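You operate a simulated robot arm through the tools that you are given. There is no shell and no other tool. Be economical: measure what you need, move in short steps, check, and stop when the job is done.

The job below is to be done with a simulated robot arm. You get a single attempt, and the scene is never put back.

JOB
Take the green stopper and put it on the brown plate.
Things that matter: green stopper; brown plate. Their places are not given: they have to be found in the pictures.

It is judged by the outcome, as a careful person would: the job done as asked, and still so three seconds after it is handed in. It fails if anything else is knocked over, pushed out of place, dropped, spilled or broken. A push-on lid holds only when it is set on centred and level and pressed home; a screw cap is set on level and turned clockwise until tight.

ROBOT AND FRAMES
A 5-joint arm with a two-finger parallel gripper, fixed in place. Base frame: the origin is at the foot of the arm, x ahead of it, y to its left, z up; the work surface is at about z = 0. Units: mm, degrees, N and s.
With the tool pointing down near the work surface it reaches from about 260 to 600 mm from the base axis. Its first joint turns from -66.0 to 66.0 degrees. The tool tilts only in the upright plane through the base axis and itself; it spins freely about its own axis. Payload 1.57 kg.
Tool frame: the origin (TCP) lies between the finger pads and is the grasp point; the fingertips stand 30 mm ahead of it; z points along the fingers, y is the line along which they close. The gripper opens to 80 mm. The fingers are 17 mm wide and 12 mm thick; the gripper's body (40 by 82 mm) begins 80 mm behind the TCP.
Orientation is that of the tool frame in the base frame, as [roll, pitch, yaw] about the fixed x, y, z axes, in that order (R = Rz(yaw) Ry(pitch) Rx(roll)). With the fingers straight down and closing along the base's y, the tool's x points along the base's -x, its y along +y and its z along -z.

CONTROLS
- The arm moves only by the tool nudge_tool. Its argument "rows" is a list of rows, each a list of 7 numbers: the gripper command, from -1 (shut) to 1 (fully open), values between in proportion, then the shift along the tool's x, y, z in units of 20 mm (1.0 is 20 mm), then the turn, a rotation vector about the tool's x, y, z in units of 6 degrees (1.0 is 6 degrees). In form: [[claw, x, y, z, wx, wy, wz], ...]. A call has 1 to 8 rows; each row shifts and turns the commanded pose from where the row before left it, along the tool's axes as they then stand. A call with a number of a shift or a turn outside -1 to 1 is refused whole. Each row takes 0.2 s and may step no farther than 50 mm and 8.6 degrees from the row before; otherwise, or with a gripper value out of range, the whole call is refused. A pose out of reach is approached as far as the arm can. The call stops where the force on the tool passes 40 N (or 10 N more than at its start, if that is more) or the arm is blocked; 0.2 s more then pass. The fingers move at their own pace (about 153 mm/s each) and stop on an object; they squeeze with about 41 N. The grip force told is the motor's: it shows also when the fingers shut on nothing. Time passes only in rows, and 0.2 s behind the last, so rows that do not move let the fingers close. It gives the time, the measured TCP pose, the force on the tool (base axes), the opening and the grip force at its end, in the units of the frame above (readings bear some noise).
- Cameras (640 x 400 px; columns grow to the right, rows downward): "scene" is fixed at [38.3, 392.6, 529.8]; the picture's right is [-0.74, -0.67, 0.00], its down [-0.34, 0.38, -0.86] and it looks along [0.58, -0.64, -0.51] (base axes); focal length 349 px, centre (320, 200). "wrist" rides on the gripper at [72, -7, -122] in the tool frame; the picture's right is [0.09, 1.00, 0.00], its down [-0.84, 0.08, -0.54] and it looks along [-0.54, 0.05, 0.84] (tool axes); focal length 238 px, centre (320, 200).
- grab_frame(camera): a new picture of that camera. It takes no simulated time.
- point_at(camera, pixels): for up to 12 pixels [column, row] of the newest picture of that camera ("zoom" is the newest enlarged one), the place [x, y, z] in the base frame of the surface seen there, good to about 3 mm. It takes no simulated time.
- enlarge(camera, box): a new picture of the part [left, top, right, bottom] of that camera's present view, enlarged. It takes no simulated time.
- finish_job(): hands the job in; it is judged then, once.

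Go step by step. Measure first, check grasps and placings, and put right what went wrong. The budget is 60 turns and 26 pictures, counting those below and the enlarged ones. Unless the task says otherwise, let go and move clear before handing in, and close with one line.

The tools are called after ">>>" as name(argument=value, ...) on one line, values as JSON. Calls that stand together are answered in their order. nudge_tool: Moves the arm, as the interface text tells. Its arguments: {"type":"object","properties":{"rows":{"type":"array"}},"required":["rows"]} The other tools are called the same way: grab_frame (camera) takes a picture; point_at (camera, pixels) gives the place of the surface under pixels of a picture; enlarge (camera, box) takes an enlarged picture of a part of a camera's view; finish_job () hands the job in.

At the start:

```text
t: 0.0
ee_pos: [440.2, -65.8, 263.1]
tool_rot: [179.9, -0.1, -180.0]
contact_force: [0.3, -0.7, 0.4]
opening: 79.9
grip_force: 0.1
```

scene: 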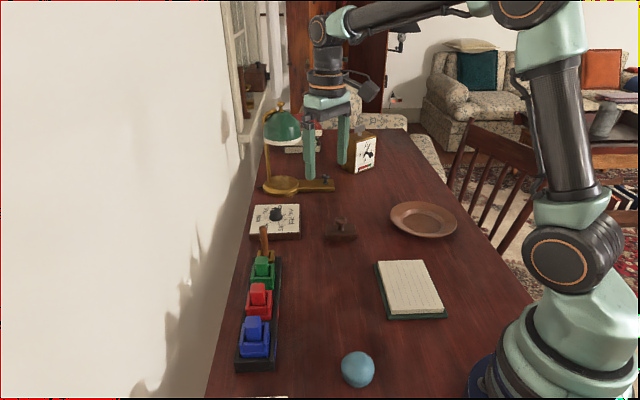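
wrist: 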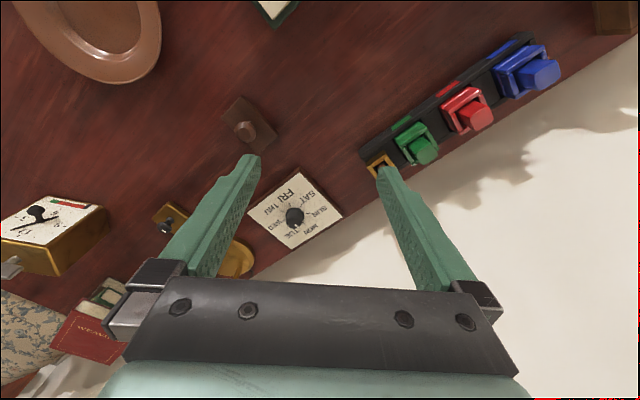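

The green stopper looks like the green block at scene (262,267) in a rack beside red and blue ones; the brown plate is at (424,219). I'll enlarge both views to measure it.

>>> enlarge(camera="scene", box=[220, 215, 316, 375])

>>> enlarge(camera="wrist", box=[350, 20, 580, 190])

>>> point_at(camera="scene", pixels=[[262, 260], [262, 266], [262, 277], [258, 288], [253, 322], [424, 219], [395, 215], [455, 222], [424, 204], [424, 236], [340, 222], [265, 240]])

>>> point_at(camera="wrist", pixels=[[424, 152], [415, 135], [478, 118], [540, 75], [380, 165], [372, 158], [525, 37], [400, 150]])

```text
2.50 times, centred on (268, 295) of scene
```

zoom: 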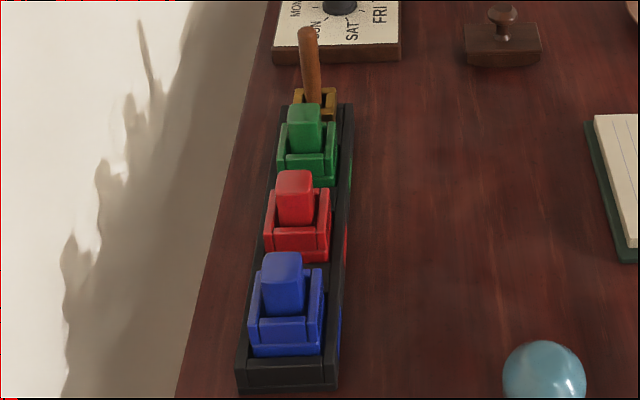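

```text
2.35 times, centred on (465, 105) of wrist
```

zoom: 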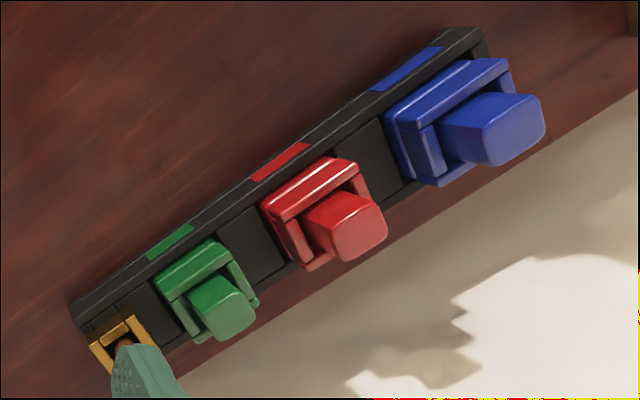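

```text
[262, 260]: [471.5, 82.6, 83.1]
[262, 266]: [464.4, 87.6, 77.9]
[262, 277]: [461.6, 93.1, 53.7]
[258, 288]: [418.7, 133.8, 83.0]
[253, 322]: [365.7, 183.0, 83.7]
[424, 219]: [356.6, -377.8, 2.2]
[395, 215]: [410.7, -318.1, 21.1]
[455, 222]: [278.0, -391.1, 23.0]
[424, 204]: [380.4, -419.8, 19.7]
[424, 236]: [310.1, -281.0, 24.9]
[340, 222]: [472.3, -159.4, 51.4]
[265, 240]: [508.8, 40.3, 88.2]
```

```text
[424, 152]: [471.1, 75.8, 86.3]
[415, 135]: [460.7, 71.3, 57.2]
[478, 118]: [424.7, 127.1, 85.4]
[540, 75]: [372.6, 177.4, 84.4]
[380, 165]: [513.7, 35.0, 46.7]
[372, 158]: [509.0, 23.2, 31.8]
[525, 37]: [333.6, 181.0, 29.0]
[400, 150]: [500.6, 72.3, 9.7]
```

The green peg's top is near (470,80,85), standing in a green collar whose rim is at about z=57. A brown stick stands next to it. I'll move over it, staying high, and look closely.

>>> point_at(camera="scene", pixels=[[263, 228], [264, 232], [266, 245], [268, 252]])

>>> nudge_tool(rows=[[1, -0.2, 0.95, 0.2, 0, 0, 0], [1, -0.2, 0.95, 0.2, 0, 0, 0], [1, -0.2, 0.95, 0.2, 0, 0, 0], [1, -0.2, 0.95, 0.2, 0, 0, 0], [1, -0.2, 0.95, 0.2, 0, 0, 0], [1, -0.2, 0.95, 0.2, 0, 0, 0], [1, -0.1, 0.8, 0, 0, 0, 0], [1, -0.1, 0.8, 0, 0, 0, 0]])

>>> grab_frame(camera="wrist")

```text
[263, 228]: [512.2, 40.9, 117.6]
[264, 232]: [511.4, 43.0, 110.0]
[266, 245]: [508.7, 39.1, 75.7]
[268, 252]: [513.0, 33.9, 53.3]
```

```text
t: 1.8
ee_pos: [466.6, 78.6, 240.9]
tool_rot: [-179.9, 0.0, -179.9]
contact_force: [0.3, -0.1, 0.3]
opening: 80.0
grip_force: 0.0
```

```text
21 pictures are left
```

wrist: 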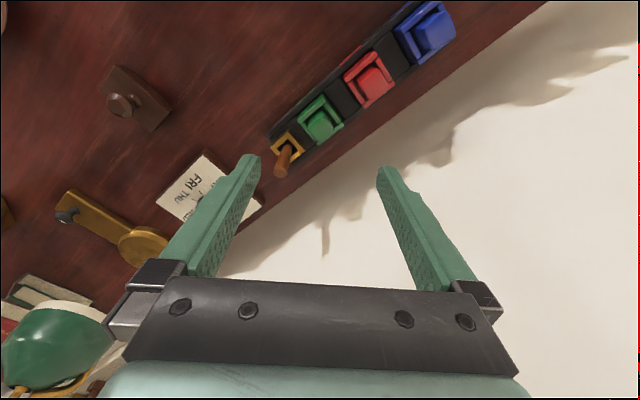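

The stick reaches about z=120, and the white area may be a nearby wall. I'll zoom in on the peg and measure the wall.

>>> point_at(camera="wrist", pixels=[[350, 150], [330, 180], [320, 220], [400, 130], [450, 100], [560, 100]])

>>> enlarge(camera="wrist", box=[250, 50, 410, 190])

```text
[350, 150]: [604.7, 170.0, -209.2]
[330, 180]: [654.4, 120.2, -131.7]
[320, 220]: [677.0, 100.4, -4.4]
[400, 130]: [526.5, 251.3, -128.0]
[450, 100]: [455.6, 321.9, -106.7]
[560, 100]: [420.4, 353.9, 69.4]
```

```text
2.86 times, centred on (330, 120) of wrist
```

zoom: 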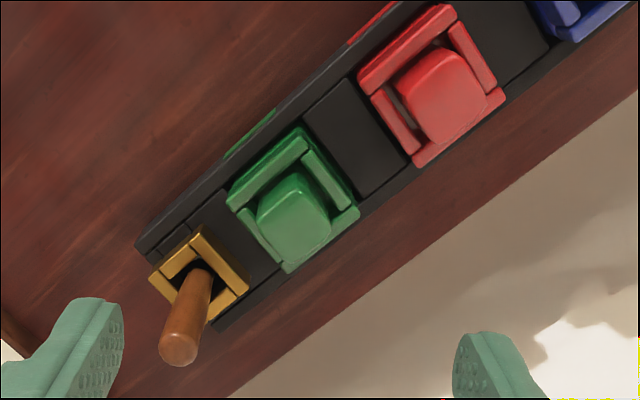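

The wall is about 160 mm past the peg, so there is room. Next I'll measure the peg's top, the collar walls and the gaps in this zoom.

>>> point_at(camera="zoom", pixels=[[262, 212], [298, 178], [328, 224], [296, 254], [297, 218], [232, 190], [300, 135], [352, 205], [290, 268], [265, 245], [440, 95], [180, 350]])

>>> point_at(camera="scene", pixels=[[424, 219], [262, 262]])

```text
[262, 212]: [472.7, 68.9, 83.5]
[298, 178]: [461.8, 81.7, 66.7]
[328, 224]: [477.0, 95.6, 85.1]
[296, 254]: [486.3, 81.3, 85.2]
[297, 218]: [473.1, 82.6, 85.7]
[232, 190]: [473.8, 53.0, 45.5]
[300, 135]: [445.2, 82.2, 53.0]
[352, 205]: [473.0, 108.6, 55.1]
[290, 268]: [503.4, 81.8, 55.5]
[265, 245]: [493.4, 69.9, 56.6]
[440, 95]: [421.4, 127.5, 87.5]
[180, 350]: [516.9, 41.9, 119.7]
```

```text
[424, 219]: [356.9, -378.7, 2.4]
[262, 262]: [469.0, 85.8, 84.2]
```

The peg top is centred near (473,82,85), about 20 mm wide and square to the rack, which lies at about 45°. I'll spin the tool 45° so the fingers close across the rack, clear of the stick and the red peg.

>>> nudge_tool(rows=[[1, 0, 0, 0, 0, 0, 0.9375], [1, 0, 0, 0, 0, 0, 0.9375], [1, 0, 0, 0, 0, 0, 0.9375], [1, 0, 0, 0, 0, 0, 0.9375], [1, 0, 0, 0, 0, 0, 0.9375], [1, 0, 0, 0, 0, 0, 0.9375], [1, 0, 0, 0, 0, 0, 0.9375], [1, 0, 0, 0, 0, 0, 0.9375]])

>>> grab_frame(camera="wrist")

```text
t: 3.6
ee_pos: [468.2, 80.1, 239.6]
tool_rot: [179.9, 0.0, 135.1]
contact_force: [0.2, 0.7, 0.1]
opening: 80.2
grip_force: 0.2
```

```text
19 pictures are left
```

wrist: 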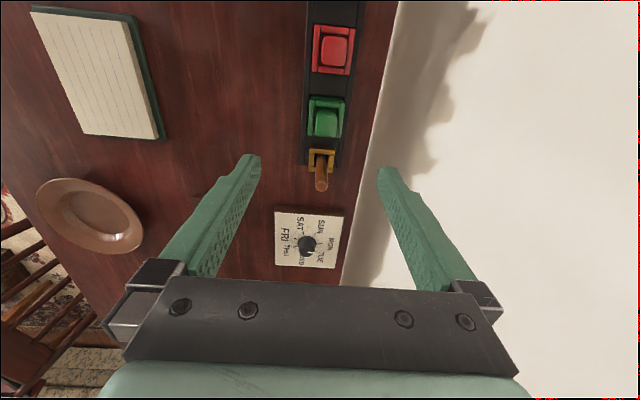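

The rack now runs vertically in view. I'll measure the exact rack angle and the peg centre.

>>> enlarge(camera="wrist", box=[280, 10, 376, 190])

>>> point_at(camera="wrist", pixels=[[316, 121], [327, 121], [338, 121], [327, 112], [327, 132], [311, 98], [310, 134], [342, 98], [343, 135], [334, 48], [308, 20], [304, 155]])

```text
2.22 times, centred on (328, 100) of wrist
```

zoom: 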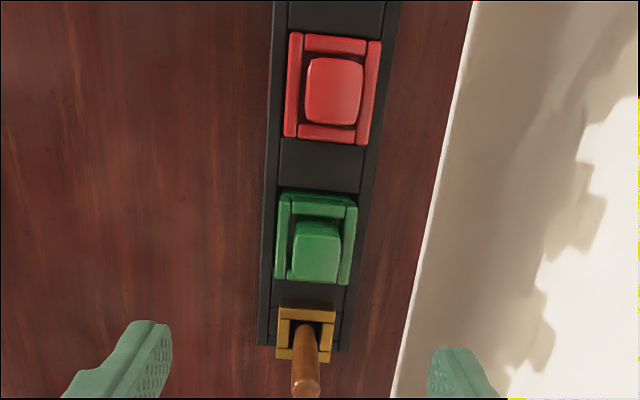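

```text
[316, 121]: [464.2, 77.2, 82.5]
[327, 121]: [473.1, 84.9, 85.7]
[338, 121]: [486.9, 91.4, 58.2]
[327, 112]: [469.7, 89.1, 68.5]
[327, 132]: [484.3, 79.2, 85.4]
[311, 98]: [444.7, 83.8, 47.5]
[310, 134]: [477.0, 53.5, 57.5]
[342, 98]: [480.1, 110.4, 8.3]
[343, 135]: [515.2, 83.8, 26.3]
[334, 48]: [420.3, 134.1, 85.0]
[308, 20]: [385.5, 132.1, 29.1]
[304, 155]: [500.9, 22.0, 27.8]
```

The rack is at 43.7°, so I need a 1.3° trim, and the peg centre is about (473,81). I'll trim, descend to TCP z≈125 and check alignment.

>>> nudge_tool(rows=[[1, -0.13, 0.21, 0.7, 0, 0, -0.2], [1, 0, 0, 1, 0, 0, 0], [1, 0, 0, 1, 0, 0, 0], [1, 0, 0, 1, 0, 0, 0], [1, 0, 0, 1, 0, 0, 0], [1, 0, 0, 1, 0, 0, 0]])

>>> grab_frame(camera="wrist")

>>> enlarge(camera="scene", box=[220, 200, 316, 300])

```text
t: 5.0
ee_pos: [473.0, 81.2, 125.6]
tool_rot: [180.0, 0.1, 136.3]
contact_force: [-0.1, 0.3, 1.4]
opening: 79.9
grip_force: 0.0
```

```text
17 pictures are left
```

wrist: 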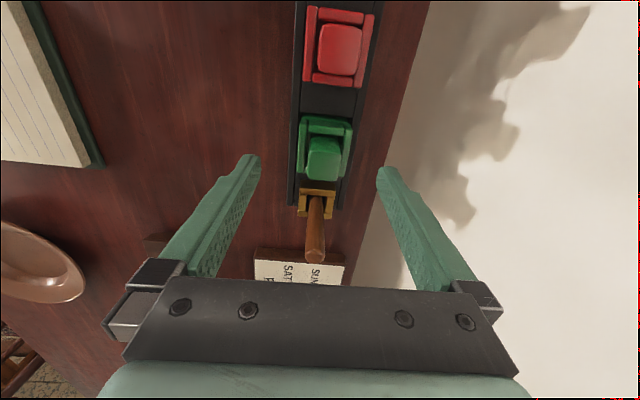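

```text
4.00 times, centred on (268, 250) of scene
```

zoom: 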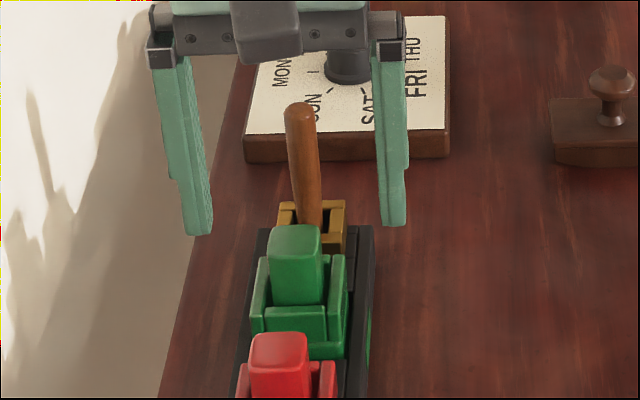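

The fingertips straddle the peg symmetrically (198 and 395 around 297 in the zoom). I'll descend so the tips stop just above the collar walls (z≈60), then close.

>>> nudge_tool(rows=[[1, 0, 0, 0.9, 0, 0, 0], [1, 0, 0, 0.85, 0, 0, 0], [1, 0, 0, 0, 0, 0, 0], [-1, 0, 0, 0, 0, 0, 0], [-1, 0, 0, 0, 0, 0, 0], [-1, 0, 0, 0, 0, 0, 0]])

>>> enlarge(camera="scene", box=[220, 200, 316, 300])

```text
t: 6.4
ee_pos: [472.8, 81.0, 89.7]
tool_rot: [-180.0, -0.1, 136.3]
contact_force: [0.1, 0.3, 0.7]
opening: 24.1
grip_force: 35.7
```

```text
4.00 times, centred on (268, 250) of scene
```

zoom: 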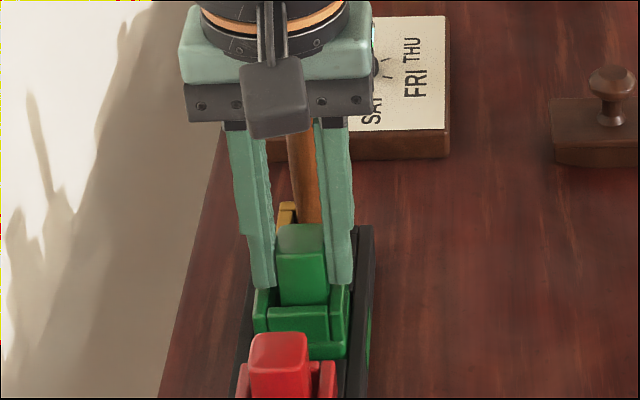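

The peg is gripped at 24.1 mm opening with 36 N, above the collar. I'll lift straight up slowly.

>>> nudge_tool(rows=[[-1, 0, 0, -0.3, 0, 0, 0], [-1, 0, 0, -0.5, 0, 0, 0], [-1, 0, 0, -0.6, 0, 0, 0], [-1, 0, 0, -0.6, 0, 0, 0]])

>>> enlarge(camera="scene", box=[220, 180, 316, 300])

```text
t: 7.4
ee_pos: [472.4, 81.5, 131.2]
tool_rot: [-180.0, -0.1, 136.3]
contact_force: [-0.4, -1.2, -0.5]
opening: 23.6
grip_force: 35.3
```

```text
3.33 times, centred on (268, 240) of scene
```

zoom: 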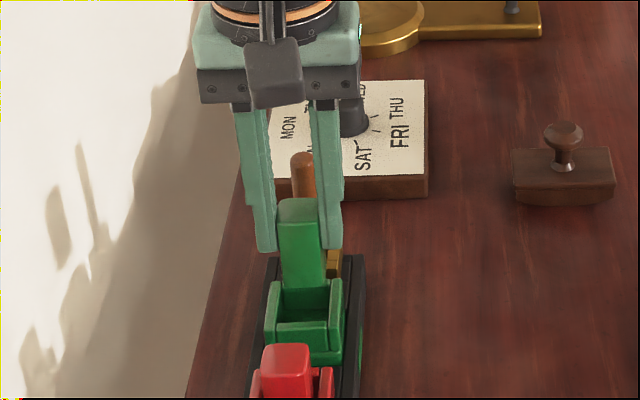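

The peg slides up while the collar stays put. I'll keep lifting.

>>> nudge_tool(rows=[[-1, 0, 0, -0.6, 0, 0, 0], [-1, 0, 0, -0.8, 0, 0, 0], [-1, 0, 0, -1, 0, 0, 0], [-1, 0, 0, -1, 0, 0, 0], [-1, 0, 0, -1, 0, 0, 0], [-1, 0, 0, -1, 0, 0, 0]])

>>> grab_frame(camera="scene")

```text
t: 8.8
ee_pos: [472.6, 81.1, 239.5]
tool_rot: [-180.0, -0.1, 136.4]
contact_force: [-0.8, 0.7, -0.2]
opening: 23.8
grip_force: 35.6
```

```text
13 pictures are left
```

scene: 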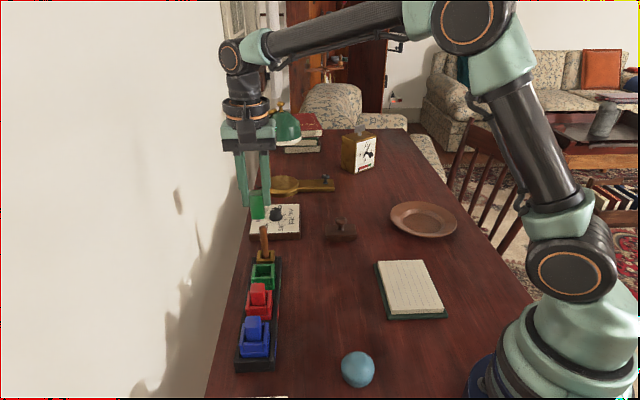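

The stopper is free and held. I'll measure its bottom and the plate.

>>> enlarge(camera="scene", box=[225, 140, 305, 230])

>>> point_at(camera="scene", pixels=[[257, 195], [257, 217], [424, 219], [405, 219], [440, 221], [424, 210], [424, 228], [390, 219], [458, 219], [424, 201], [424, 238]])

```text
4.44 times, centred on (265, 185) of scene
```

zoom: 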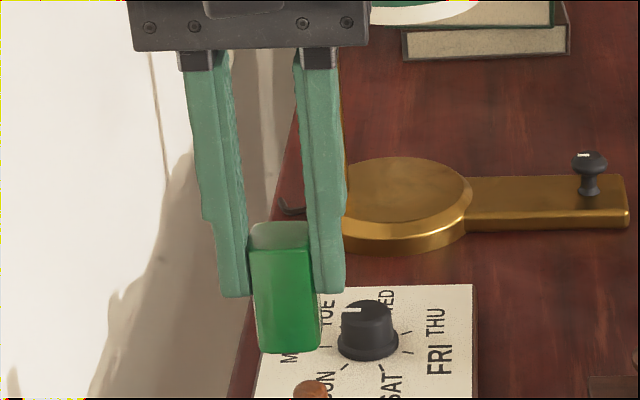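

```text
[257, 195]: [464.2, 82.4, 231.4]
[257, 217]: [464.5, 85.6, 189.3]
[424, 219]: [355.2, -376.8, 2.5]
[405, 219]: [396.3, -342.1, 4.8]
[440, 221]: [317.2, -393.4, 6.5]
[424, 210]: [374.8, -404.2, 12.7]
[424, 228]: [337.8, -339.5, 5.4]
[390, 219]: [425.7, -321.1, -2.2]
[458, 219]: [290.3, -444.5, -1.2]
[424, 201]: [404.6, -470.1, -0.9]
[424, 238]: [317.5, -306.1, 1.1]
```

The stopper's bottom is about 55 mm below the TCP. The plate centre is near (346,-355), with its floor at z≈3 and rim at z≈23. Before crossing I'll check how high the chair stands next to the plate.

>>> point_at(camera="scene", pixels=[[470, 125], [500, 145], [520, 160], [490, 200], [510, 220], [340, 222], [358, 135], [282, 110]])

>>> nudge_tool(rows=[[-1, -0.5, -0.957, 0, 0, 0, 0], [-1, -0.5, -0.957, 0, 0, 0, 0], [-1, -0.5, -0.957, 0, 0, 0, 0], [-1, -0.5, -0.957, 0, 0, 0, 0], [-1, -0.5, -0.957, 0, 0, 0, 0], [-1, -0.5, -0.957, 0, 0, 0, 0], [-1, -0.5, -0.957, 0, 0, 0, 0]])

```text
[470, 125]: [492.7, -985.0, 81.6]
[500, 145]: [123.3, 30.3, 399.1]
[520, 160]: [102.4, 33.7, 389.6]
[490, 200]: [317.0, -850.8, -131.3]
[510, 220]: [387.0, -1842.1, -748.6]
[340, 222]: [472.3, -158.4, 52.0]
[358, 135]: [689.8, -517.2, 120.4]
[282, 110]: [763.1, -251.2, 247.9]
```

```text
t: 10.4
ee_pos: [430.3, -65.2, 240.7]
tool_rot: [179.9, 0.1, 136.3]
contact_force: [-0.3, -0.2, -0.8]
opening: 23.7
grip_force: 36.1
```

The chair is far away (y≈-985) and the first third of the crossing went as planned. I'll carry on to the plate.

>>> nudge_tool(rows=[[-1, -0.5, -0.957, 0, 0, 0, 0], [-1, -0.5, -0.957, 0, 0, 0, 0], [-1, -0.5, -0.957, 0, 0, 0, 0], [-1, -0.5, -0.957, 0, 0, 0, 0], [-1, -0.5, -0.957, 0, 0, 0, 0], [-1, -0.5, -0.957, 0, 0, 0, 0], [-1, -0.5, -0.957, 0, 0, 0, 0]])

>>> nudge_tool(rows=[[-1, -0.5, -0.957, 0, 0, 0, 0], [-1, -0.5, -0.957, 0, 0, 0, 0], [-1, -0.5, -0.957, 0, 0, 0, 0], [-1, -0.5, -0.957, 0, 0, 0, 0], [-1, -0.5, -0.957, 0, 0, 0, 0], [-1, -0.5, -0.957, 0, 0, 0, 0], [-1, -0.5, -0.957, 0, 0, 0, 0]])

>>> grab_frame(camera="scene")

>>> grab_frame(camera="wrist")

```text
t: 12.0
ee_pos: [389.2, -208.5, 239.6]
tool_rot: [-179.9, -0.1, 136.4]
contact_force: [-0.2, -0.3, -0.2]
opening: 23.8
grip_force: 36.0
```

```text
t: 13.6
ee_pos: [346.9, -353.6, 237.6]
tool_rot: [-180.0, 0.2, 136.3]
contact_force: [-0.6, -0.2, -0.6]
opening: 23.7
grip_force: 35.6
```

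```text
11 pictures are left
```

scene: 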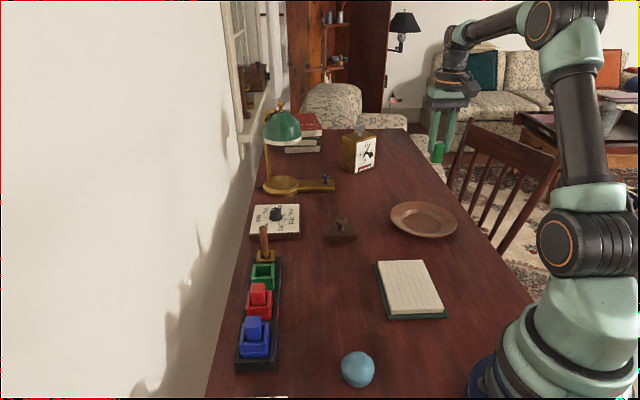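

```text
10 pictures are left
```

wrist: 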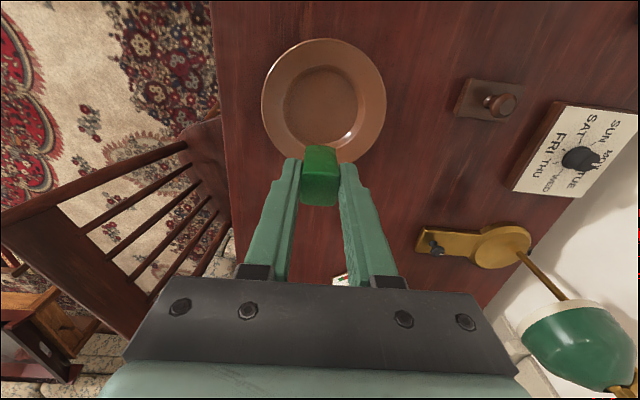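

The stopper is above the plate area. I'll get a better plate centre from the wrist view and check the chair's near parts.

>>> point_at(camera="wrist", pixels=[[265, 98], [383, 98], [322, 42], [284, 105], [357, 105], [318, 70], [318, 105], [318, 130], [205, 150], [100, 190], [195, 200], [223, 200]])

```text
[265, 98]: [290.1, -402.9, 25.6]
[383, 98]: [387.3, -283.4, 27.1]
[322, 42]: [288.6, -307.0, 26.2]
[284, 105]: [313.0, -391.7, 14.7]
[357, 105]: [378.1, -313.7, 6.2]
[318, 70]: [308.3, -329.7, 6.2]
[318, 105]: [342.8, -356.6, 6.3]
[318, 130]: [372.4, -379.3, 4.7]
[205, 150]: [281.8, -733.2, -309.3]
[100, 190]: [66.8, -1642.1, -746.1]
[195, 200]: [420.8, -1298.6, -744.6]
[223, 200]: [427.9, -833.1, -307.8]
```

The plate centre fits to (350,-354), so the tool is on target, and the chair parts are well below the table. I'll descend to TCP z≈75 first.

>>> nudge_tool(rows=[[-1, 0, 0.1, 1, 0, 0, 0], [-1, 0, 0, 1, 0, 0, 0], [-1, 0, 0, 1, 0, 0, 0], [-1, 0, 0, 1, 0, 0, 0], [-1, 0, 0, 1, 0, 0, 0], [-1, 0, 0, 1, 0, 0, 0], [-1, 0, 0, 1, 0, 0, 0], [-1, 0, 0, 1, 0, 0, 0]])

>>> enlarge(camera="scene", box=[370, 140, 480, 250])

```text
t: 15.4
ee_pos: [349.1, -353.0, 78.1]
tool_rot: [-180.0, 0.1, 136.3]
contact_force: [-0.6, -0.5, -0.4]
opening: 23.9
grip_force: 36.5
```

```text
3.64 times, centred on (425, 195) of scene
```

zoom: 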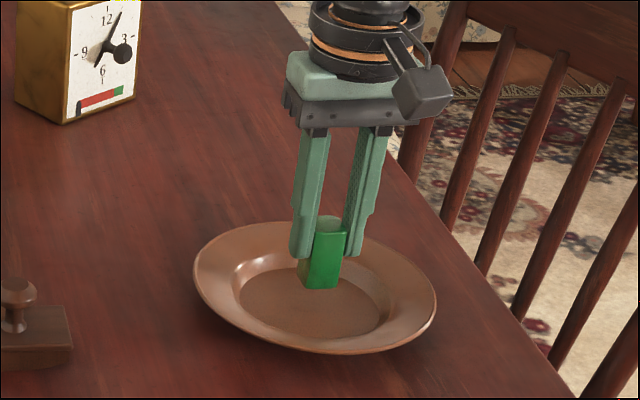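

The stopper hangs centred over the plate floor. I'll lower it in small steps, watching the force.

>>> nudge_tool(rows=[[-1, 0, 0, 0.25, 0, 0, 0], [-1, 0, 0, 0.25, 0, 0, 0], [-1, 0, 0, 0.2, 0, 0, 0]])

>>> point_at(camera="scene", pixels=[[425, 210]])

>>> nudge_tool(rows=[[-1, 0, 0, 0.1, 0, 0, 0]])

>>> nudge_tool(rows=[[-1, 0, 0, 0.1, 0, 0, 0]])

```text
t: 16.2
ee_pos: [349.0, -352.8, 65.5]
tool_rot: [-180.0, 0.0, 136.3]
contact_force: [-0.2, -0.3, -0.8]
opening: 23.9
grip_force: 35.5
```

```text
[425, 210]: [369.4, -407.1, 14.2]
```

```text
t: 16.6
ee_pos: [349.1, -352.9, 62.3]
tool_rot: [-179.9, 0.0, 136.3]
contact_force: [0.4, -0.9, -0.1]
opening: 23.6
grip_force: 35.8
```

```text
t: 17.0
ee_pos: [349.8, -352.7, 61.4]
tool_rot: [179.9, 0.0, 136.3]
contact_force: [-0.4, -0.5, -0.9]
opening: 23.8
grip_force: 35.8
```

No contact yet at z=61. I'll continue in 1.5 mm steps.

>>> nudge_tool(rows=[[-1, 0, 0, 0.08, 0, 0, 0]])

>>> nudge_tool(rows=[[-1, 0, 0, 0.08, 0, 0, 0]])

>>> enlarge(camera="scene", box=[385, 180, 465, 245])

```text
t: 17.4
ee_pos: [349.1, -352.4, 58.9]
tool_rot: [180.0, 0.0, 136.3]
contact_force: [-0.3, 0.2, -1.1]
opening: 23.9
grip_force: 35.8
```

```text
t: 17.8
ee_pos: [349.2, -351.8, 57.9]
tool_rot: [180.0, 0.1, 136.2]
contact_force: [-0.5, 2.5, 6.1]
opening: 23.7
grip_force: 35.5
```

```text
6.15 times, centred on (425, 212) of scene
```

zoom: 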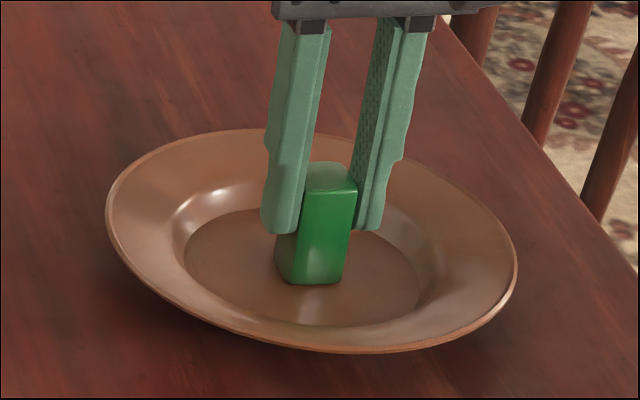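

Contact shows at 6 N and the stopper stands in the plate. I'll open only part way, so the fingers stay off the rim, and retreat straight up.

>>> nudge_tool(rows=[[-0.2, 0, 0, 0, 0, 0, 0], [0.0, 0, 0, 0, 0, 0, 0], [0.0, 0, 0, 0, 0, 0, 0], [0.0, 0, 0, -0.5, 0, 0, 0], [0.0, 0, 0, -1, 0, 0, 0], [0.0, 0, 0, -1, 0, 0, 0], [0.0, 0, 0, -1, 0, 0, 0], [0.0, 0, 0, -1, 0, 0, 0]])

>>> grab_frame(camera="scene")

```text
t: 19.6
ee_pos: [348.2, -352.5, 147.1]
tool_rot: [-179.9, 0.0, 136.3]
contact_force: [-0.1, -0.1, 0.0]
opening: 40.1
grip_force: 0.1
```

```text
7 pictures are left
```

scene: 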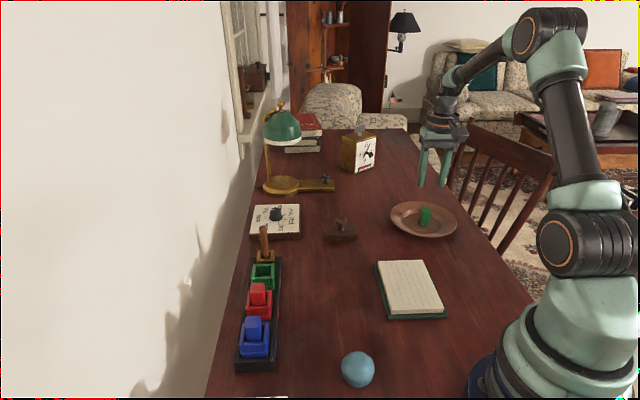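

The stopper stands upright in the plate at (425,216), the gripper is clear, and nothing else has moved. I'm handing the job in.

>>> finish_job()

```text
The job is handed in.
```

The green stopper is standing upright on the brown plate, the gripper is clear of it, and nothing else was moved.
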